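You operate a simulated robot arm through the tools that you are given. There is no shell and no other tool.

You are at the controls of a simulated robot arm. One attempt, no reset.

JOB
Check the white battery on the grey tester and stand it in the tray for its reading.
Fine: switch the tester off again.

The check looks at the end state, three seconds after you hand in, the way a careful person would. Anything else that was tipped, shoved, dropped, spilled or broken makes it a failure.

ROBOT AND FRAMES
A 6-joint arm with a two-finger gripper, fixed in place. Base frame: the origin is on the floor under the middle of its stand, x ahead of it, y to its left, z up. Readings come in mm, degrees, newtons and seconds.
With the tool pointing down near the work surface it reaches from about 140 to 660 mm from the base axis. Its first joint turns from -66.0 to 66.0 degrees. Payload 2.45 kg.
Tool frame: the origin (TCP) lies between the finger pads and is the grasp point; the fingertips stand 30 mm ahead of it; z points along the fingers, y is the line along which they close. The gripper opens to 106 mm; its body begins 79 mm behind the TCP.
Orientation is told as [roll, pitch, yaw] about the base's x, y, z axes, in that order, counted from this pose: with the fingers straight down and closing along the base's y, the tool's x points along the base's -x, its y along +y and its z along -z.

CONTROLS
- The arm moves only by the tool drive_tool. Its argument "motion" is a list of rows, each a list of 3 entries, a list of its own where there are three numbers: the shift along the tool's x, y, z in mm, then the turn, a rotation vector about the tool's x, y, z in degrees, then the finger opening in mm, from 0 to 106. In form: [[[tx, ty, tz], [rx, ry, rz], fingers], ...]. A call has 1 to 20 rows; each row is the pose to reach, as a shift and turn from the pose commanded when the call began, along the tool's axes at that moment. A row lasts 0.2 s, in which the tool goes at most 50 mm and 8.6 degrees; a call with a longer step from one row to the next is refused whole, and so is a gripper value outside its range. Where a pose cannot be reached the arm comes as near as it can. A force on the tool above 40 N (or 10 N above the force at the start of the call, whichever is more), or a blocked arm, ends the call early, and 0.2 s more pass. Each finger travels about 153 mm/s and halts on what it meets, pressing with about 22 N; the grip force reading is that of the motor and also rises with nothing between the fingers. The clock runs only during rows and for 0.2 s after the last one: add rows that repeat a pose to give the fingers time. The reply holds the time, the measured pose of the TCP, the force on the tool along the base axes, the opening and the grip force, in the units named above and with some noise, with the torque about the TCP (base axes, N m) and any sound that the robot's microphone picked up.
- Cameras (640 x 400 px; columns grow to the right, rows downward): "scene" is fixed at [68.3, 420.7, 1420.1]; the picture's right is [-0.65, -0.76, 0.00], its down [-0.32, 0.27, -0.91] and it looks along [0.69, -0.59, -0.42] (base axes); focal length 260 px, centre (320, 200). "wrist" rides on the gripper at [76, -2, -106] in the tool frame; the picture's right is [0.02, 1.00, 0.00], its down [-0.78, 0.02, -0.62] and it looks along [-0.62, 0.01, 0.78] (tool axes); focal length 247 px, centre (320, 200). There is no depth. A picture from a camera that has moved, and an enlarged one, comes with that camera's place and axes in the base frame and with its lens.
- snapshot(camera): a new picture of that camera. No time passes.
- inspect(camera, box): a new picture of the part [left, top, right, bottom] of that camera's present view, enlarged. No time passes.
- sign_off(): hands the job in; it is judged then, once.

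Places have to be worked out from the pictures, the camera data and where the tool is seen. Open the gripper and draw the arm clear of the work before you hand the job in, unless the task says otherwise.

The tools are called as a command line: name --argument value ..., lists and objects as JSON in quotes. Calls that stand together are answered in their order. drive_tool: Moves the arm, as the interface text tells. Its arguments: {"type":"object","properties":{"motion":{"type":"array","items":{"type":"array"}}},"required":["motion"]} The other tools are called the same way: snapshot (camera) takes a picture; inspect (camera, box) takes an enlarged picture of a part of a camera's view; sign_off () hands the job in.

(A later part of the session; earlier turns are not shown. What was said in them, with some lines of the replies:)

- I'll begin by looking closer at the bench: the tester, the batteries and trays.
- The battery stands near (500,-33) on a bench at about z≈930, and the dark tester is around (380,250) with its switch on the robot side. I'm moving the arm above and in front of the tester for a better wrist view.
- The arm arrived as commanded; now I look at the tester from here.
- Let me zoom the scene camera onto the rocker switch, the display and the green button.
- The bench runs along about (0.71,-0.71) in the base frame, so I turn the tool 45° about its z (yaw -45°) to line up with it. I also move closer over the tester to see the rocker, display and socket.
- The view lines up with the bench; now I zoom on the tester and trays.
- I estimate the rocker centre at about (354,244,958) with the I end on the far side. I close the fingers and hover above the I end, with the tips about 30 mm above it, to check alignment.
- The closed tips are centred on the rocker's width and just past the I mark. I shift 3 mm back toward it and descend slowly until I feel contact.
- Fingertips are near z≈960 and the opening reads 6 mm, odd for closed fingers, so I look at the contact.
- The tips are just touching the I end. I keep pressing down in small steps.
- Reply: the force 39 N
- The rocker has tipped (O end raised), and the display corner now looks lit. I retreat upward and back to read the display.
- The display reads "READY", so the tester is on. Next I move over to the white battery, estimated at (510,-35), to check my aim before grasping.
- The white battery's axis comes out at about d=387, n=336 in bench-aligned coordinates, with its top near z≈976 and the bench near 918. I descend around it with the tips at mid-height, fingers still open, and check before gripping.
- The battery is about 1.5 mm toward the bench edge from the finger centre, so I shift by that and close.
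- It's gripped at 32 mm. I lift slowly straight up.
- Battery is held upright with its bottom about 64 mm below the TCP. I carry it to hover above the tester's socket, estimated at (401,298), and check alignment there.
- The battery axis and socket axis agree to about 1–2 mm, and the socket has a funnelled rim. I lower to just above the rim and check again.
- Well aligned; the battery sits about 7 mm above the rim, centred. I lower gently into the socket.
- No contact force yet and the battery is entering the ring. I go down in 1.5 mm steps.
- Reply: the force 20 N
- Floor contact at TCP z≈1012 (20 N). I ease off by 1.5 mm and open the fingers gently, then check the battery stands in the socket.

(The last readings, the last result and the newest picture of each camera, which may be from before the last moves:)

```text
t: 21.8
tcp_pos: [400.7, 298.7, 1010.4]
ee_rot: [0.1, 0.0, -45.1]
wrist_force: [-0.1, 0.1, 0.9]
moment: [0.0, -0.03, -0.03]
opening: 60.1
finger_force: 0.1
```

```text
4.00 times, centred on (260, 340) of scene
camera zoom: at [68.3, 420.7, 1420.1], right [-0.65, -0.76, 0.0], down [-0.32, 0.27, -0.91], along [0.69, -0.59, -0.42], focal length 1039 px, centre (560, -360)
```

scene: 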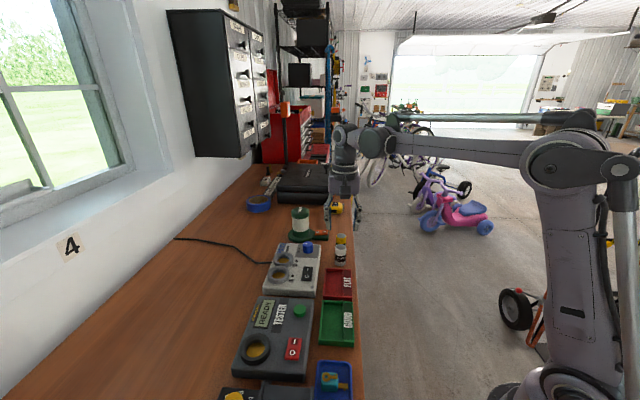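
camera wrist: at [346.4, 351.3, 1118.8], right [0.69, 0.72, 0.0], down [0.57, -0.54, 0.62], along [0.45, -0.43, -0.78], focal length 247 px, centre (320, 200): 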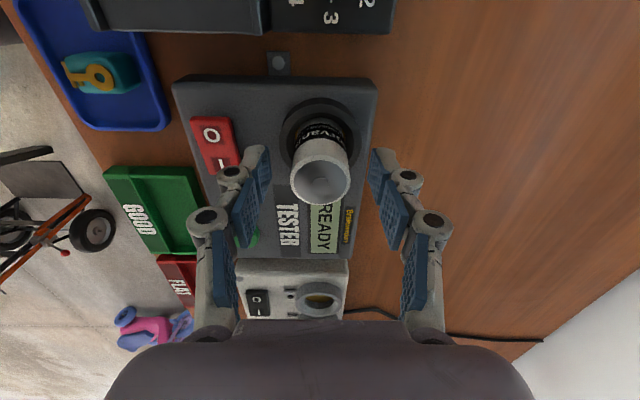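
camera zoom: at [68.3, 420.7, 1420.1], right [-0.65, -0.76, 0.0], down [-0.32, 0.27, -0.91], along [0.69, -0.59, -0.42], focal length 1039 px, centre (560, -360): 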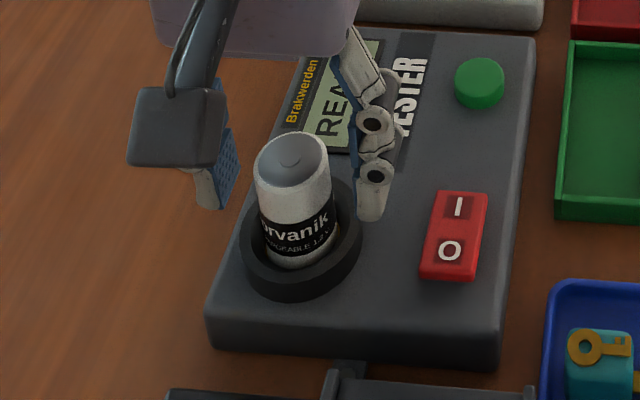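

The battery stands in the socket but the display still says READY, so the green button likely starts the test. I rise clear and move above the button (about (421,180)) with fingers closed.

drive_tool --motion '[[[0, 0, -10], [0, 0, 0], 60], [[0, 0, -35], [0, 0, 0], 60], [[0, 0, -70], [0, 0, 0], 60], [[0, 0, -95], [0, 0, 0], 60], [[-25, -18, -95], [0, 0, 0], 40], [[-60, -42, -90], [0, 0, 0], 0], [[-90, -64, -75], [0, 0, 0], 0], [[-98, -69.7, -45], [0, 0, 0], 0], [[-98, -69.7, -15], [0, 0, 0], 0], [[-98, -69.7, -15], [0, 0, 0], 0]]'

snapshot --camera "wrist"

inspect --camera "scene" --box '[210, 270, 330, 390]'

```text
t: 24.0
tcp_pos: [421.6, 179.4, 1025.6]
ee_rot: [0.0, 0.0, -44.9]
wrist_force: [0.9, 1.0, 0.1]
moment: [-0.04, 0.03, 0.01]
opening: 0.4
finger_force: 21.9
```

```text
taken
camera wrist: at [366.2, 232.0, 1133.9], right [0.69, 0.72, 0.0], down [0.57, -0.54, 0.62], along [0.45, -0.43, -0.78], focal length 247 px, centre (320, 200)
```

wrist: 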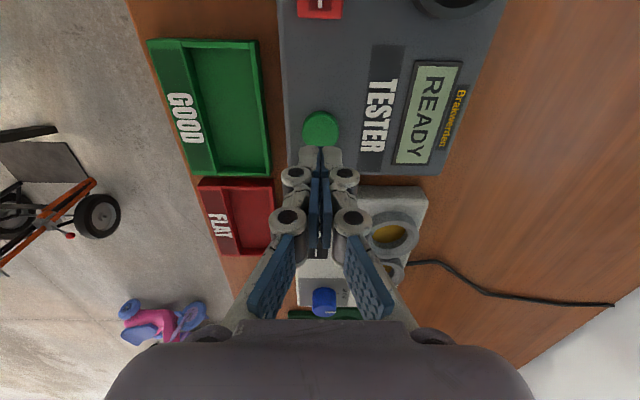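

```text
3.33 times, centred on (270, 330) of scene
camera zoom: at [68.3, 420.7, 1420.1], right [-0.65, -0.76, 0.0], down [-0.32, 0.27, -0.91], along [0.69, -0.59, -0.42], focal length 866 px, centre (487, -233)
```

zoom: 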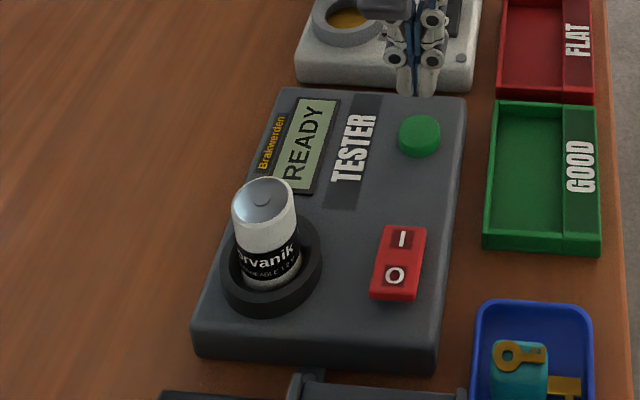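

The tips are centred on the button in n but about 4–5 mm past its centre, so I correct by 4 mm and descend slowly to press.

drive_tool --motion '[[[4, 0, 10], [0, 0, 0], 0], [[4, 0, 22], [0, 0, 0], 0], [[4, 0, 28], [0, 0, 0], 0], [[4, 0, 31], [0, 0, 0], 0]]'

inspect --camera "wrist" --box '[250, 60, 450, 200]'

inspect --camera "scene" --box '[210, 270, 330, 390]'

```text
t: 25.0
tcp_pos: [419.1, 182.7, 996.3]
ee_rot: [0.0, 0.0, -44.9]
wrist_force: [0.2, 0.2, -0.2]
moment: [-0.03, -0.01, -0.01]
opening: 0.2
finger_force: 22.0
```

```text
2.86 times, centred on (350, 130) of wrist
camera zoom: at [363.8, 235.5, 1102.9], right [0.69, 0.72, 0.0], down [0.57, -0.54, 0.62], along [0.45, -0.43, -0.78], focal length 706 px, centre (234, 400)
```

zoom: 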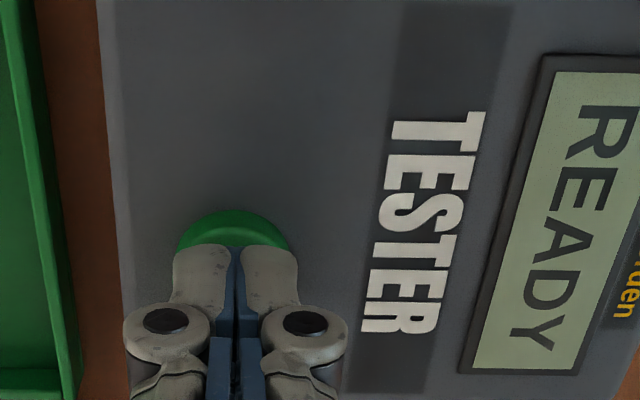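

```text
3.33 times, centred on (270, 330) of scene
camera zoom: at [68.3, 420.7, 1420.1], right [-0.65, -0.76, 0.0], down [-0.32, 0.27, -0.91], along [0.69, -0.59, -0.42], focal length 866 px, centre (487, -233)
```

zoom: 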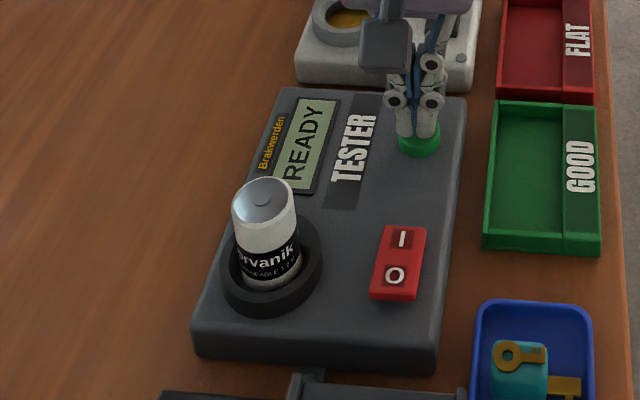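

The tips are well over the button. I continue down in small steps until it presses.

drive_tool --motion '[[[0, 0, 2], [0, 0, 0], 0], [[0, 0, 4], [0, 0, 0], 0], [[0, 0, 6], [0, 0, 0], 0], [[0, 0, 8], [0, 0, 0], 0]]'

inspect --camera "wrist" --box '[250, 60, 450, 200]'

```text
t: 26.0
tcp_pos: [418.5, 182.5, 987.3]
ee_rot: [0.0, 0.0, -44.9]
wrist_force: [0.7, 0.3, 0.2]
moment: [-0.01, -0.02, -0.02]
opening: 5.8
finger_force: 29.0
```

```text
2.86 times, centred on (350, 130) of wrist
camera zoom: at [364.0, 235.2, 1095.0], right [0.69, 0.72, 0.0], down [0.57, -0.54, 0.62], along [0.45, -0.43, -0.78], focal length 706 px, centre (234, 400)
```

zoom: 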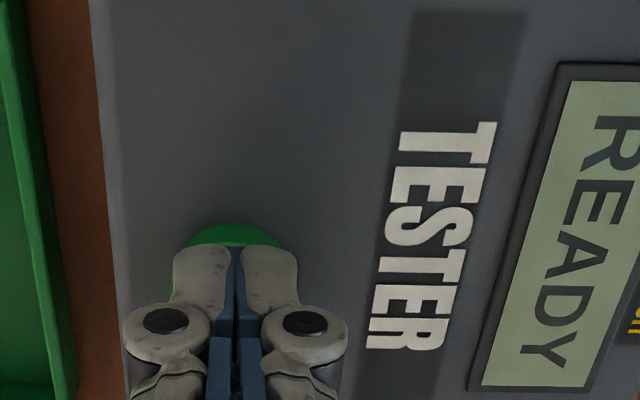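

Contact is just starting (fingers give a little). I press further in 1 mm steps.

drive_tool --motion '[[[0, 0, 1], [0, 0, 0], 0], [[0, 0, 2], [0, 0, 0], 0], [[0, 0, 3], [0, 0, 0], 0], [[0, 0, 4], [0, 0, 0], 0]]'

inspect --camera "wrist" --box '[250, 60, 450, 200]'

inspect --camera "scene" --box '[210, 270, 330, 390]'

```text
t: 27.0
tcp_pos: [418.4, 183.5, 983.0]
ee_rot: [0.0, 0.0, -45.0]
wrist_force: [0.9, -1.4, 1.9]
moment: [0.02, -0.01, 0.0]
opening: 6.0
finger_force: 28.6
heard: click
```

```text
2.86 times, centred on (350, 130) of wrist
camera zoom: at [364.0, 235.2, 1091.0], right [0.69, 0.72, 0.0], down [0.57, -0.54, 0.62], along [0.45, -0.43, -0.78], focal length 706 px, centre (234, 400)
```

zoom: 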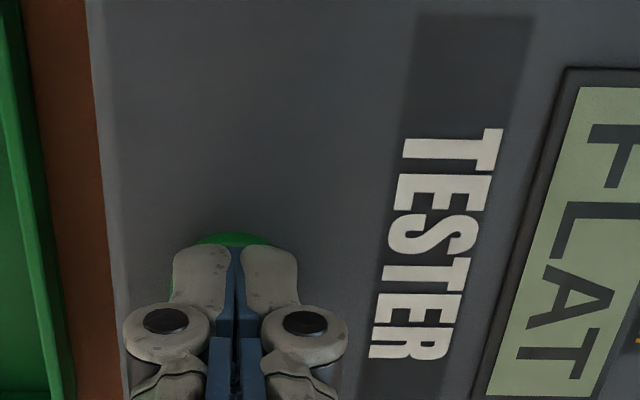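

```text
3.33 times, centred on (270, 330) of scene
camera zoom: at [68.2, 420.7, 1420.1], right [-0.65, -0.76, 0.0], down [-0.32, 0.27, -0.91], along [0.69, -0.59, -0.42], focal length 866 px, centre (487, -233)
```

zoom: 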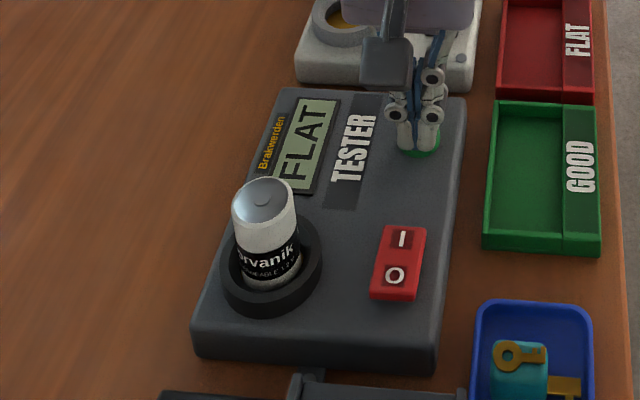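

A click, and the display now reads FLAT, so the battery belongs in the red FLAT tray. I rise, open, and return above the battery, then re-check the reading.

drive_tool --motion '[[[0, 0, -8], [0, 0, 0], 0], [[0, 0, -45], [0, 0, 0], 0], [[0, 0, -90], [0, 0, 0], 0], [[0, 0, -125], [0, 0, 0], 30], [[30, 22, -125], [0, 0, 0], 60], [[65, 48, -125], [0, 0, 0], 60], [[94, 69, -125], [0, 0, 0], 60], [[94, 69, -125], [0, 0, 0], 60]]'

snapshot --camera "wrist"

inspect --camera "wrist" --box '[240, 60, 400, 220]'

inspect --camera "scene" --box '[210, 270, 330, 390]'

```text
t: 28.8
tcp_pos: [401.1, 297.7, 1108.0]
ee_rot: [-0.1, 0.0, -45.0]
wrist_force: [0.5, 0.6, 0.7]
moment: [-0.01, 0.01, 0.0]
opening: 59.9
finger_force: 0.0
```

```text
taken
camera wrist: at [346.2, 350.8, 1215.4], right [0.69, 0.72, 0.0], down [0.57, -0.54, 0.62], along [0.45, -0.43, -0.78], focal length 247 px, centre (320, 200)
```

wrist: 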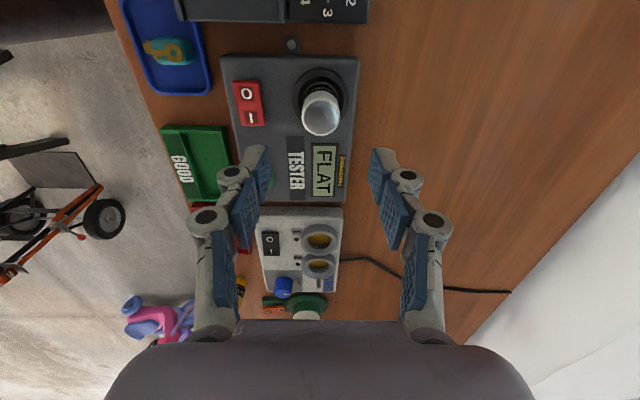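

```text
2.50 times, centred on (320, 140) of wrist
camera zoom: at [346.2, 350.8, 1215.4], right [0.69, 0.72, 0.0], down [0.57, -0.54, 0.62], along [0.45, -0.43, -0.78], focal length 617 px, centre (320, 350)
```

zoom: 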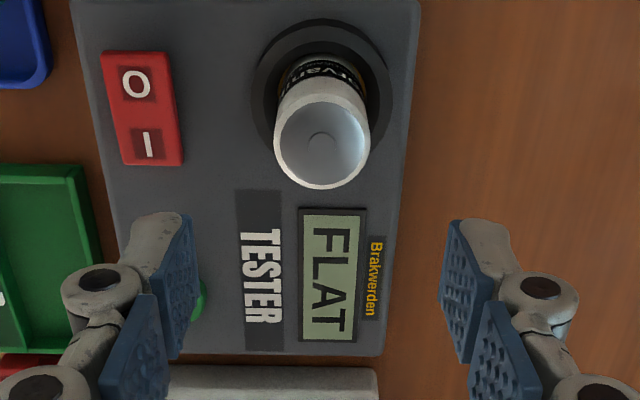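

```text
3.33 times, centred on (270, 330) of scene
camera zoom: at [68.2, 420.8, 1420.1], right [-0.65, -0.76, 0.0], down [-0.32, 0.27, -0.91], along [0.69, -0.59, -0.42], focal length 866 px, centre (487, -233)
```

zoom: 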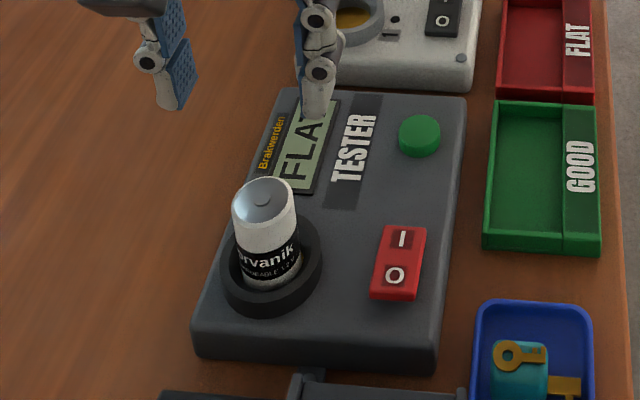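

Reading stays FLAT, and the battery is right under the gripper axis. I descend to the same grip height and close on it.

drive_tool --motion '[[[0, 0, 30], [0, 0, 0], 60], [[0, 0, 60], [0, 0, 0], 60], [[0, 0, 85], [0, 0, 0], 60], [[0, 0, 97], [0, 0, 0], 60], [[0, 0, 97], [0, 0, 0], 60]]'

inspect --camera "wrist" --box '[240, 100, 400, 220]'

```text
t: 30.0
tcp_pos: [401.9, 297.4, 1010.7]
ee_rot: [0.0, 0.1, -45.0]
wrist_force: [-0.7, -0.2, 0.0]
moment: [0.0, -0.01, 0.0]
opening: 59.9
finger_force: 0.0
```

```text
3.33 times, centred on (320, 160) of wrist
camera zoom: at [345.9, 351.0, 1118.2], right [0.69, 0.72, 0.0], down [0.57, -0.54, 0.62], along [0.45, -0.43, -0.78], focal length 823 px, centre (320, 333)
```

zoom: 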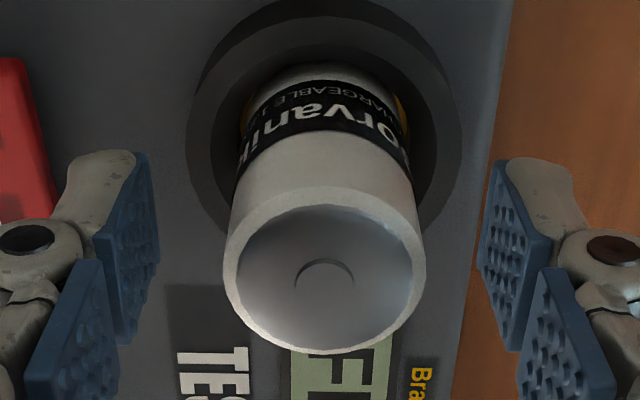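

drive_tool --motion '[[[0, 0.8, 0], [0, 0, 0], 55], [[0, 0.8, 0], [0, 0, 0], 42], [[0, 0.8, 0], [0, 0, 0], 34], [[0, 0.8, 0], [0, 0, 0], 20], [[0, 0.8, 0], [0, 0, 0], 20], [[0, 0.8, 0], [0, 0, 0], 20]]'

drive_tool --motion '[[[0, 0, -4], [0, 0, 0], 20], [[0, 0, -10], [0, 0, 0], 20], [[0, 0, -25], [0, 0, 0], 20], [[0, 0, -50], [0, 0, 0], 20], [[0, 0, -80], [0, 0, 0], 20], [[0, 0, -80], [0, 0, 0], 20]]'

snapshot --camera "wrist"

inspect --camera "scene" --box '[200, 230, 360, 390]'

```text
t: 31.4
tcp_pos: [401.7, 298.4, 1009.4]
ee_rot: [0.0, 0.0, -45.0]
wrist_force: [-0.4, -0.9, 1.1]
moment: [0.02, 0.02, 0.0]
opening: 32.0
finger_force: 21.5
```

```text
t: 32.8
tcp_pos: [400.7, 297.9, 1092.1]
ee_rot: [0.0, 0.0, -44.9]
wrist_force: [0.2, -0.1, -1.9]
moment: [0.04, 0.02, 0.04]
opening: 32.2
finger_force: 22.0
```

```text
taken
camera wrist: at [346.5, 352.1, 1199.1], right [0.69, 0.72, 0.0], down [0.57, -0.54, 0.62], along [0.45, -0.43, -0.78], focal length 247 px, centre (320, 200)
```

wrist: 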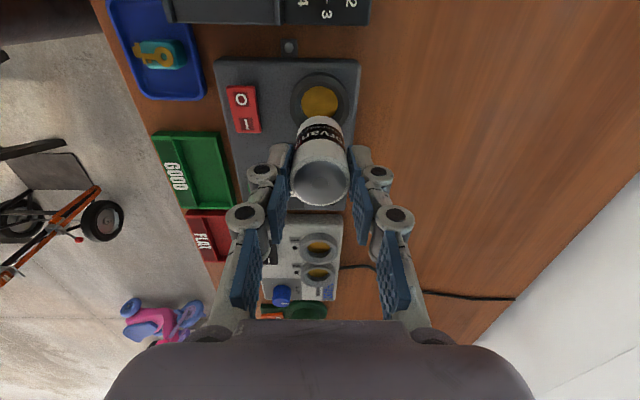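

```text
2.50 times, centred on (280, 310) of scene
camera zoom: at [68.3, 420.8, 1420.1], right [-0.65, -0.76, 0.0], down [-0.32, 0.27, -0.91], along [0.69, -0.59, -0.42], focal length 649 px, centre (420, -75)
```

zoom: 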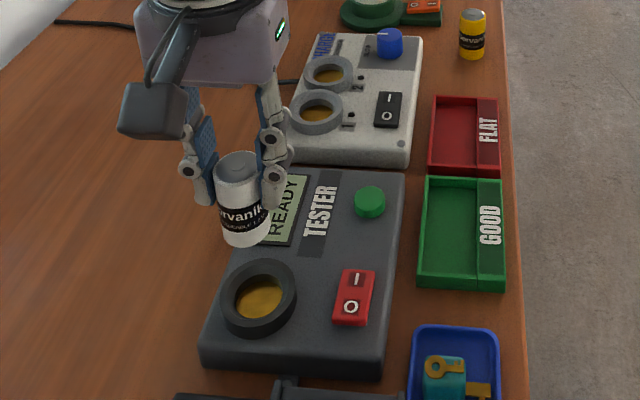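

The display went back to READY once the battery was lifted; the reading was FLAT. I carry the battery over the red tray's compartment, estimated centre d=292, n=350, and check.

drive_tool --motion '[[[-10, -7, 0], [0, 0, 0], 20], [[-40, -27, 0], [0, 0, 0], 20], [[-75, -50, 0], [0, 0, 0], 20], [[-110, -73, 0], [0, 0, 0], 20], [[-145, -96, 0], [0, 0, 0], 20], [[-180, -119, 0], [0, 0, 0], 20], [[-205, -136, 0], [0, 0, 0], 20], [[-217, -144, 0], [0, 0, 0], 20], [[-217, -144, 0], [0, 0, 0], 20]]'

snapshot --camera "wrist"

inspect --camera "scene" --box '[270, 220, 390, 340]'

inspect --camera "wrist" --box '[240, 30, 420, 210]'

```text
t: 34.8
tcp_pos: [453.0, 42.0, 1093.1]
ee_rot: [-0.1, 0.0, -45.0]
wrist_force: [0.3, -0.9, -1.6]
moment: [0.0, -0.01, 0.01]
opening: 32.4
finger_force: 22.6
```

```text
taken
camera wrist: at [397.9, 95.3, 1199.4], right [0.69, 0.72, 0.0], down [0.57, -0.54, 0.62], along [0.45, -0.43, -0.78], focal length 247 px, centre (320, 200)
```

wrist: 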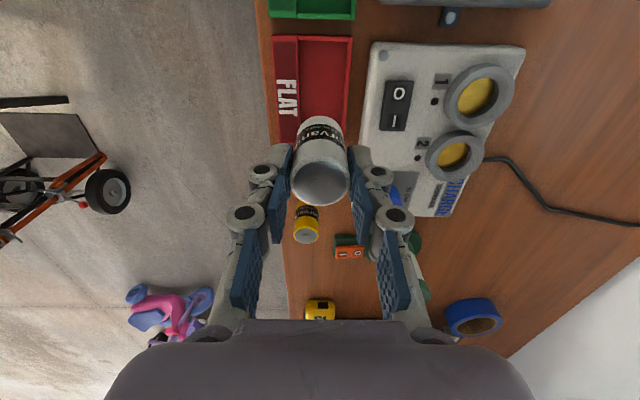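

```text
3.33 times, centred on (330, 280) of scene
camera zoom: at [68.3, 420.7, 1420.1], right [-0.65, -0.76, 0.0], down [-0.32, 0.27, -0.91], along [0.69, -0.59, -0.42], focal length 866 px, centre (287, -67)
```

zoom: 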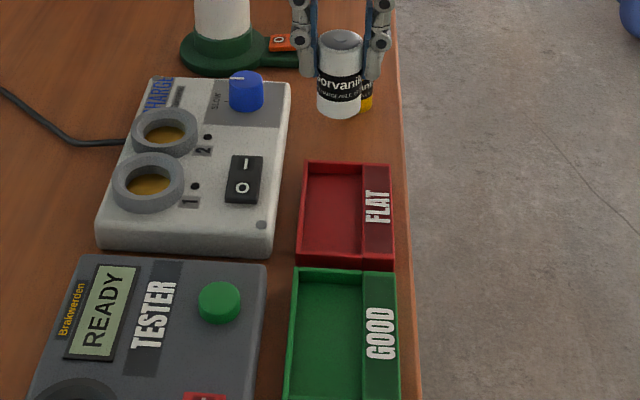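

```text
2.22 times, centred on (330, 120) of wrist
camera zoom: at [397.9, 95.3, 1199.4], right [0.69, 0.72, 0.0], down [0.57, -0.54, 0.62], along [0.45, -0.43, -0.78], focal length 549 px, centre (298, 378)
```

zoom: 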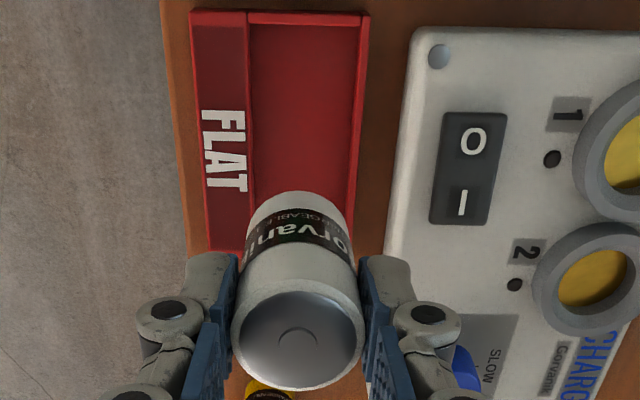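

The tray compartment is centred under the tool along d and about 2 mm toward +n, so I shift 2 mm and lower to about 12 mm above the tray floor.

drive_tool --motion '[[[0, 2, 20], [0, 0, 0], 20], [[0, 2, 45], [0, 0, 0], 20], [[0, 2, 70], [0, 0, 0], 20], [[0, 2, 88], [0, 0, 0], 20], [[0, 2, 96], [0, 0, 0], 20], [[0, 2, 96], [0, 0, 0], 20]]'

inspect --camera "wrist" --box '[220, 20, 420, 220]'

inspect --camera "scene" --box '[290, 230, 370, 310]'

```text
t: 36.2
tcp_pos: [453.3, 44.4, 995.1]
ee_rot: [0.0, 0.0, -45.0]
wrist_force: [0.1, 0.0, -2.0]
moment: [0.02, -0.02, 0.01]
opening: 31.9
finger_force: 22.2
```

```text
2.00 times, centred on (320, 120) of wrist
camera zoom: at [399.4, 97.3, 1102.9], right [0.69, 0.72, 0.0], down [0.57, -0.54, 0.62], along [0.45, -0.43, -0.78], focal length 494 px, centre (320, 360)
```

zoom: 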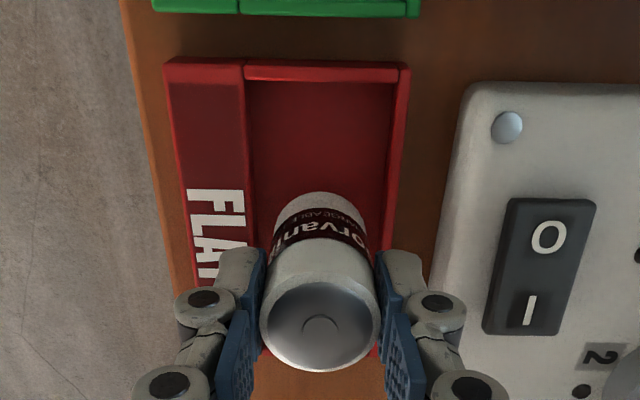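

```text
5.00 times, centred on (330, 270) of scene
camera zoom: at [68.3, 420.8, 1420.1], right [-0.65, -0.76, 0.0], down [-0.32, 0.27, -0.91], along [0.69, -0.59, -0.42], focal length 1298 px, centre (270, -150)
```

zoom: 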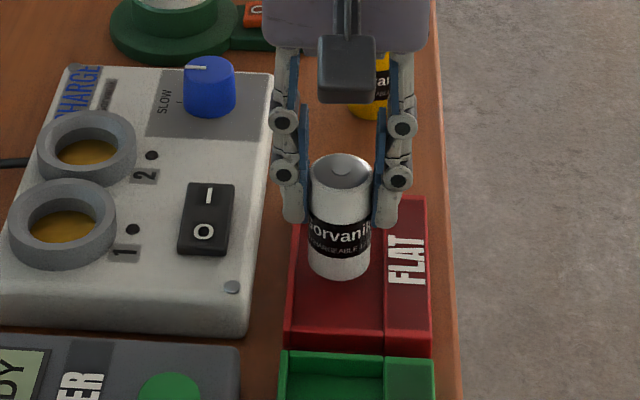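

The battery is positioned inside the compartment. I lower in small steps to contact.

drive_tool --motion '[[[0, 0, 2.5], [0, 0, 0], 20], [[0, 0, 5], [0, 0, 0], 20], [[0, 0, 7], [0, 0, 0], 20]]'

drive_tool --motion '[[[0, 0, 1.5], [0, 0, 0], 20], [[0, 0, 3], [0, 0, 0], 20]]'

```text
t: 37.0
tcp_pos: [454.2, 44.5, 987.9]
ee_rot: [-0.1, 0.0, -45.1]
wrist_force: [-0.1, 0.7, -0.8]
moment: [0.01, -0.01, -0.01]
opening: 32.2
finger_force: 22.2
```

```text
t: 37.6
tcp_pos: [454.2, 44.6, 985.5]
ee_rot: [0.0, 0.0, -45.0]
wrist_force: [0.4, 0.2, -1.4]
moment: [-0.01, 0.01, 0.04]
opening: 32.2
finger_force: 21.4
```

drive_tool --motion '[[[0, 0, 1], [0, 0, 0], 20], [[0, 0, 2], [0, 0, 0], 20]]'

```text
t: 38.2
tcp_pos: [454.3, 43.5, 984.7]
ee_rot: [0.0, -0.1, -45.1]
wrist_force: [0.6, -0.1, 19.9]
moment: [-0.01, -0.04, 0.0]
opening: 32.3
finger_force: 22.2
```

Contact with the tray floor (20 N). I ease off 1.2 mm and open the fingers to about 48 mm.

drive_tool --motion '[[[0, 0, -1.2], [0, 0, 0], 20], [[0, 0, -1.2], [0, 0, 0], 36], [[0, 0, -1.2], [0, 0, 0], 42], [[0, 0, -1.2], [0, 0, 0], 50], [[0, 0, -1.2], [0, 0, 0], 50]]'

inspect --camera "wrist" --box '[220, 20, 420, 220]'

inspect --camera "scene" --box '[290, 230, 370, 310]'

```text
t: 39.4
tcp_pos: [453.6, 43.8, 984.4]
ee_rot: [0.0, 0.0, -45.0]
wrist_force: [-0.1, 0.4, 0.1]
moment: [-0.05, 0.0, 0.02]
opening: 50.0
finger_force: 0.1
```

```text
2.00 times, centred on (320, 120) of wrist
camera zoom: at [399.4, 97.3, 1092.1], right [0.69, 0.72, 0.0], down [0.57, -0.54, 0.62], along [0.45, -0.43, -0.78], focal length 494 px, centre (320, 360)
```

zoom: 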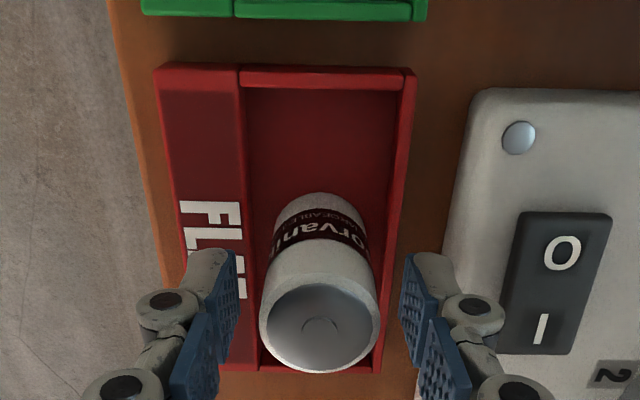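

```text
5.00 times, centred on (330, 270) of scene
camera zoom: at [68.3, 420.7, 1420.1], right [-0.65, -0.76, 0.0], down [-0.32, 0.27, -0.91], along [0.69, -0.59, -0.42], focal length 1298 px, centre (270, -150)
```

zoom: 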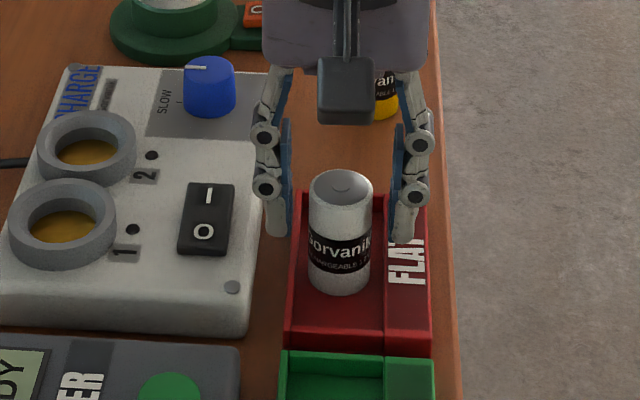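

The battery stands upright in the FLAT tray. I rise straight up, close the fingers once clear, and go hover over the rocker's O end.

drive_tool --motion '[[[0, 0, -10], [0, 0, 0], 50], [[0, 0, -40], [0, 0, 0], 50], [[0, 0, -80], [0, 0, 0], 50], [[0, 0, -115], [0, 0, 0], 50], [[35, 11, -115], [0, 0, 0], 30], [[75, 23, -115], [0, 0, 0], 0], [[115, 36, -115], [0, 0, 0], 0], [[155, 48, -115], [0, 0, 0], 0], [[195, 61, -110], [0, 0, 0], 0], [[226, 70.4, -90], [0, 0, 0], 0], [[226, 70.4, -50], [0, 0, 0], 0], [[226, 70.4, -35], [0, 0, 0], 0], [[226, 70.4, -35], [0, 0, 0], 0]]'

snapshot --camera "wrist"

inspect --camera "wrist" --box '[240, 50, 400, 200]'

inspect --camera "scene" --box '[220, 220, 380, 390]'

```text
t: 42.2
tcp_pos: [346.5, 254.3, 1019.9]
ee_rot: [0.0, 0.0, -45.0]
wrist_force: [0.5, 0.1, -0.6]
moment: [-0.01, -0.04, 0.0]
opening: 0.0
finger_force: 21.8
```

```text
taken
camera wrist: at [290.7, 307.4, 1126.5], right [0.69, 0.72, 0.0], down [0.57, -0.54, 0.62], along [0.45, -0.43, -0.78], focal length 247 px, centre (320, 200)
```

wrist: 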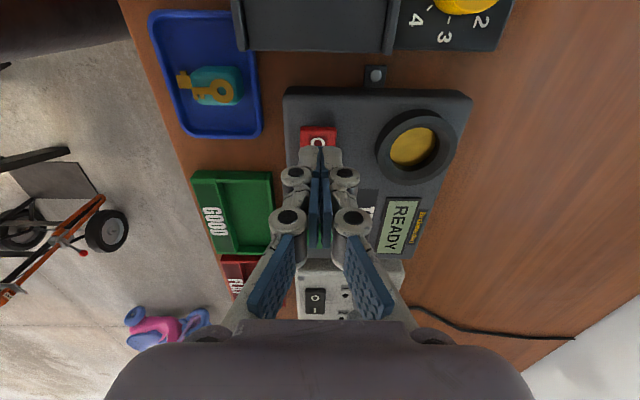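

```text
2.67 times, centred on (320, 125) of wrist
camera zoom: at [290.7, 307.4, 1126.5], right [0.69, 0.72, 0.0], down [0.57, -0.54, 0.62], along [0.45, -0.43, -0.78], focal length 659 px, centre (320, 400)
```

zoom: 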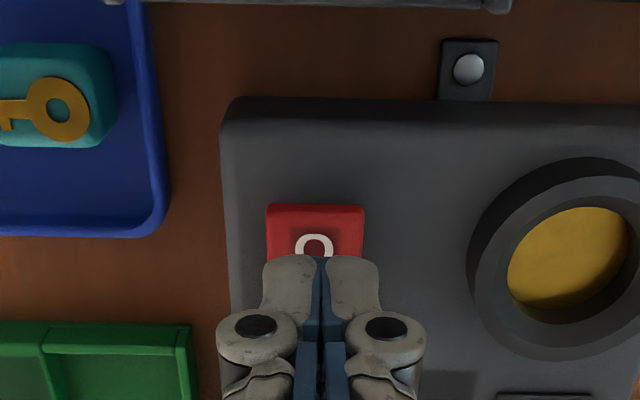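

```text
2.35 times, centred on (300, 305) of scene
camera zoom: at [68.2, 420.8, 1420.1], right [-0.65, -0.76, 0.0], down [-0.32, 0.27, -0.91], along [0.69, -0.59, -0.42], focal length 611 px, centre (367, -47)
```

zoom: 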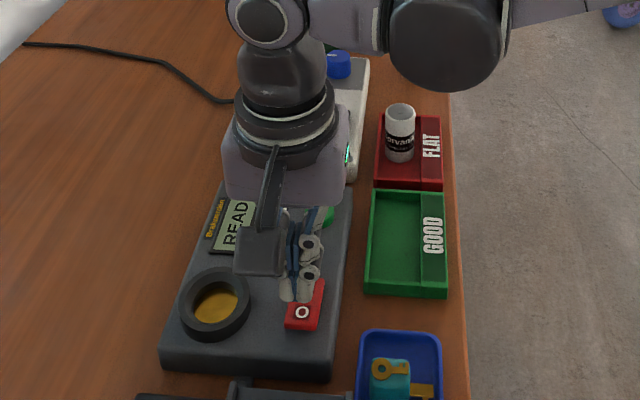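

The tips are about 3 mm outside the O centre and 1.5 mm off in n. I trim that and descend to press O.

drive_tool --motion '[[[-1.5, -1.5, 8], [0, 0, 0], 0], [[-1.5, -1.5, 16], [0, 0, 0], 0], [[-1.5, -1.5, 20], [0, 0, 0], 0], [[-1.5, -1.5, 23], [0, 0, 0], 0], [[-1.5, -1.5, 25], [0, 0, 0], 0]]'

drive_tool --motion '[[[0, 0, 1.5], [0, 0, 0], 0], [[0, 0, 3], [0, 0, 0], 0], [[0, 0, 4.5], [0, 0, 0], 0]]'

inspect --camera "wrist" --box '[240, 50, 440, 240]'

inspect --camera "scene" --box '[220, 280, 330, 390]'

```text
t: 43.4
tcp_pos: [344.0, 252.0, 994.9]
ee_rot: [-0.1, 0.0, -44.9]
wrist_force: [0.6, 0.4, 0.5]
moment: [-0.04, 0.02, 0.02]
opening: 0.0
finger_force: 22.2
```

```text
t: 44.2
tcp_pos: [344.5, 252.8, 990.0]
ee_rot: [0.1, -0.1, -45.0]
wrist_force: [-1.2, 0.4, 1.9]
moment: [0.01, 0.03, 0.01]
opening: 6.2
finger_force: 28.6
```

```text
2.11 times, centred on (340, 145) of wrist
camera zoom: at [289.6, 304.8, 1097.8], right [0.69, 0.72, 0.0], down [0.57, -0.54, 0.62], along [0.45, -0.43, -0.78], focal length 520 px, centre (278, 316)
```

zoom: 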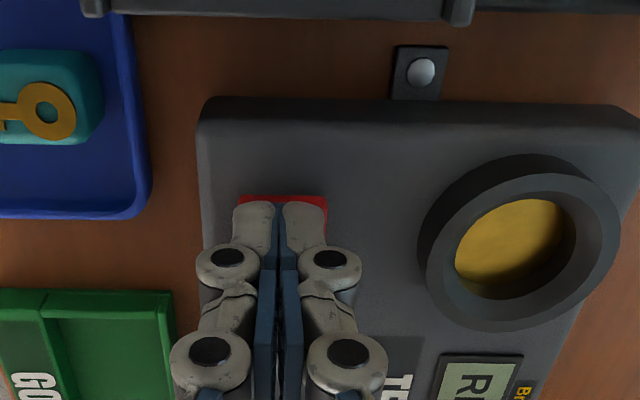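

```text
3.64 times, centred on (275, 335) of scene
camera zoom: at [68.2, 420.7, 1420.1], right [-0.65, -0.76, 0.0], down [-0.32, 0.27, -0.91], along [0.69, -0.59, -0.42], focal length 944 px, centre (484, -291)
```

zoom: 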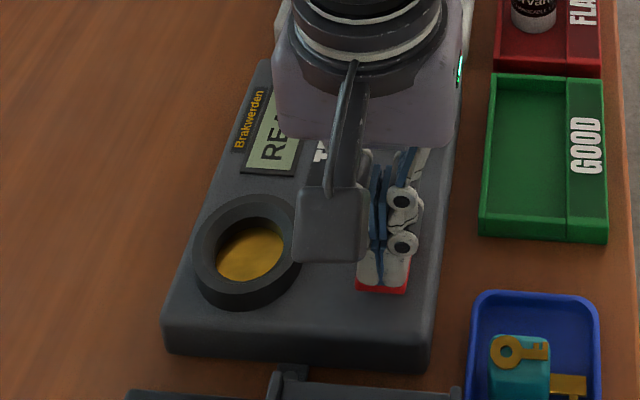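

Contact has begun and the display is still lit. I press further in 1.5 mm steps.

drive_tool --motion '[[[0, 0, 1.5], [0, 0, 0], 0], [[0, 0, 3], [0, 0, 0], 0], [[0, 0, 4.5], [0, 0, 0], 0]]'

inspect --camera "wrist" --box '[240, 50, 440, 240]'

inspect --camera "scene" --box '[220, 280, 330, 390]'

```text
t: 45.1
tcp_pos: [344.8, 253.0, 986.9]
ee_rot: [0.0, 0.1, -45.0]
wrist_force: [-2.7, -1.1, 8.6]
moment: [-0.04, -0.03, -0.01]
opening: 5.9
finger_force: 29.1
stopped in row 3: the force on the tool passed its limit at 42 N (the readings are from after the stop); the commanded pose is now the measured one
```

```text
2.11 times, centred on (340, 145) of wrist
camera zoom: at [289.5, 305.3, 1095.3], right [0.69, 0.72, 0.0], down [0.57, -0.54, 0.62], along [0.45, -0.43, -0.78], focal length 520 px, centre (278, 316)
```

zoom: 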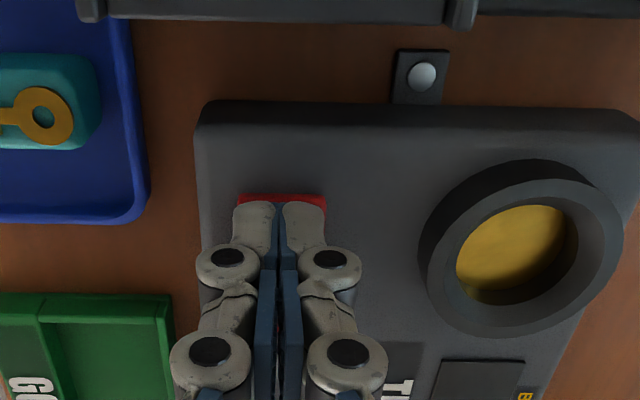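

```text
3.64 times, centred on (275, 335) of scene
camera zoom: at [68.1, 420.7, 1420.2], right [-0.65, -0.76, 0.0], down [-0.32, 0.27, -0.91], along [0.69, -0.59, -0.42], focal length 944 px, centre (484, -291)
```

zoom: 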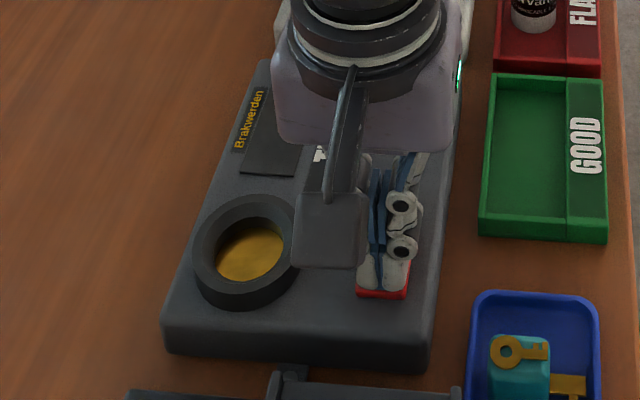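

The display is dark: the tester is off. I raise the arm straight up, open the gripper, and draw it clear of the bench.

drive_tool --motion '[[[0, 0, -6], [0, 0, 0], 0], [[0, 0, -40], [0, 0, 0], 0], [[0, 0, -85], [0, 0, 0], 0], [[0, 0, -130], [0, 0, 0], 20], [[0, 0, -175], [0, 0, 0], 60], [[0, -20, -220], [0, 0, 0], 106], [[0, -50, -255], [0, 0, 0], 106], [[0, -90, -270], [0, 0, 0], 106], [[0, -120, -280], [0, 0, 0], 106], [[0, -120, -280], [0, 0, 0], 106]]'

snapshot --camera "scene"

snapshot --camera "wrist"

inspect --camera "scene" --box '[220, 280, 340, 395]'

inspect --camera "scene" --box '[250, 200, 370, 320]'

```text
t: 47.3
tcp_pos: [259.3, 166.5, 1267.1]
ee_rot: [0.0, 0.0, -45.1]
wrist_force: [-0.9, 0.1, 0.1]
moment: [-0.01, -0.04, 0.03]
opening: 106.0
finger_force: 0.0
```

```text
taken
```

scene: 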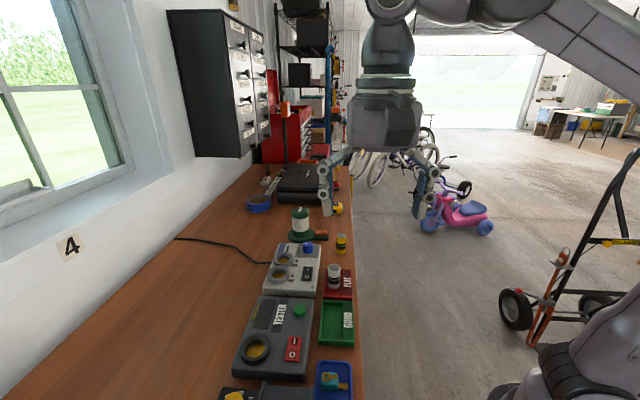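

```text
taken
camera wrist: at [204.3, 219.0, 1374.7], right [0.69, 0.72, 0.0], down [0.57, -0.54, 0.62], along [0.45, -0.43, -0.78], focal length 247 px, centre (320, 200)
```

wrist: 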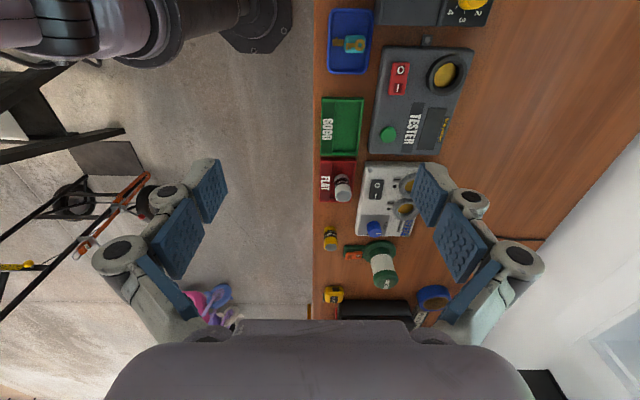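

```text
3.48 times, centred on (280, 338) of scene
camera zoom: at [68.2, 420.7, 1420.1], right [-0.65, -0.76, 0.0], down [-0.32, 0.27, -0.91], along [0.69, -0.59, -0.42], focal length 903 px, centre (459, -278)
```

zoom: 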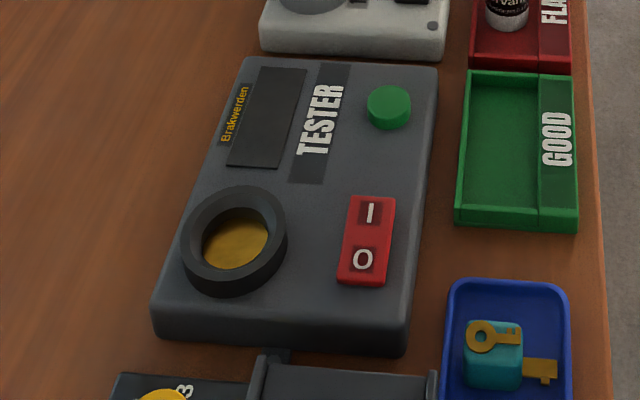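

```text
3.33 times, centred on (310, 260) of scene
camera zoom: at [68.2, 420.7, 1420.1], right [-0.65, -0.76, 0.0], down [-0.32, 0.27, -0.91], along [0.69, -0.59, -0.42], focal length 866 px, centre (353, 0)
```

zoom: 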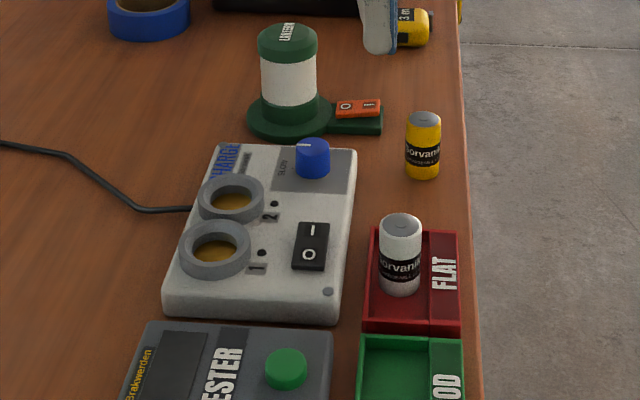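

The white battery stands upright in the FLAT tray and the tester is off, with its display dark and the O side pressed. Everything else on the bench is where it was, and the gripper is open and clear, so I hand in the job.

sign_off

```text
The job is handed in.
```

The white battery tested **FLAT** on the grey tester. It's now standing upright in the red FLAT tray.

I switched the tester on, put the battery in its socket and pressed the green button for the reading. Then I moved the battery to the tray and switched the tester off again; its display is dark.

In the last pictures nothing else on the bench had been moved or knocked over. The gripper was open and clear of the work when I handed the job in. No result has come back yet.
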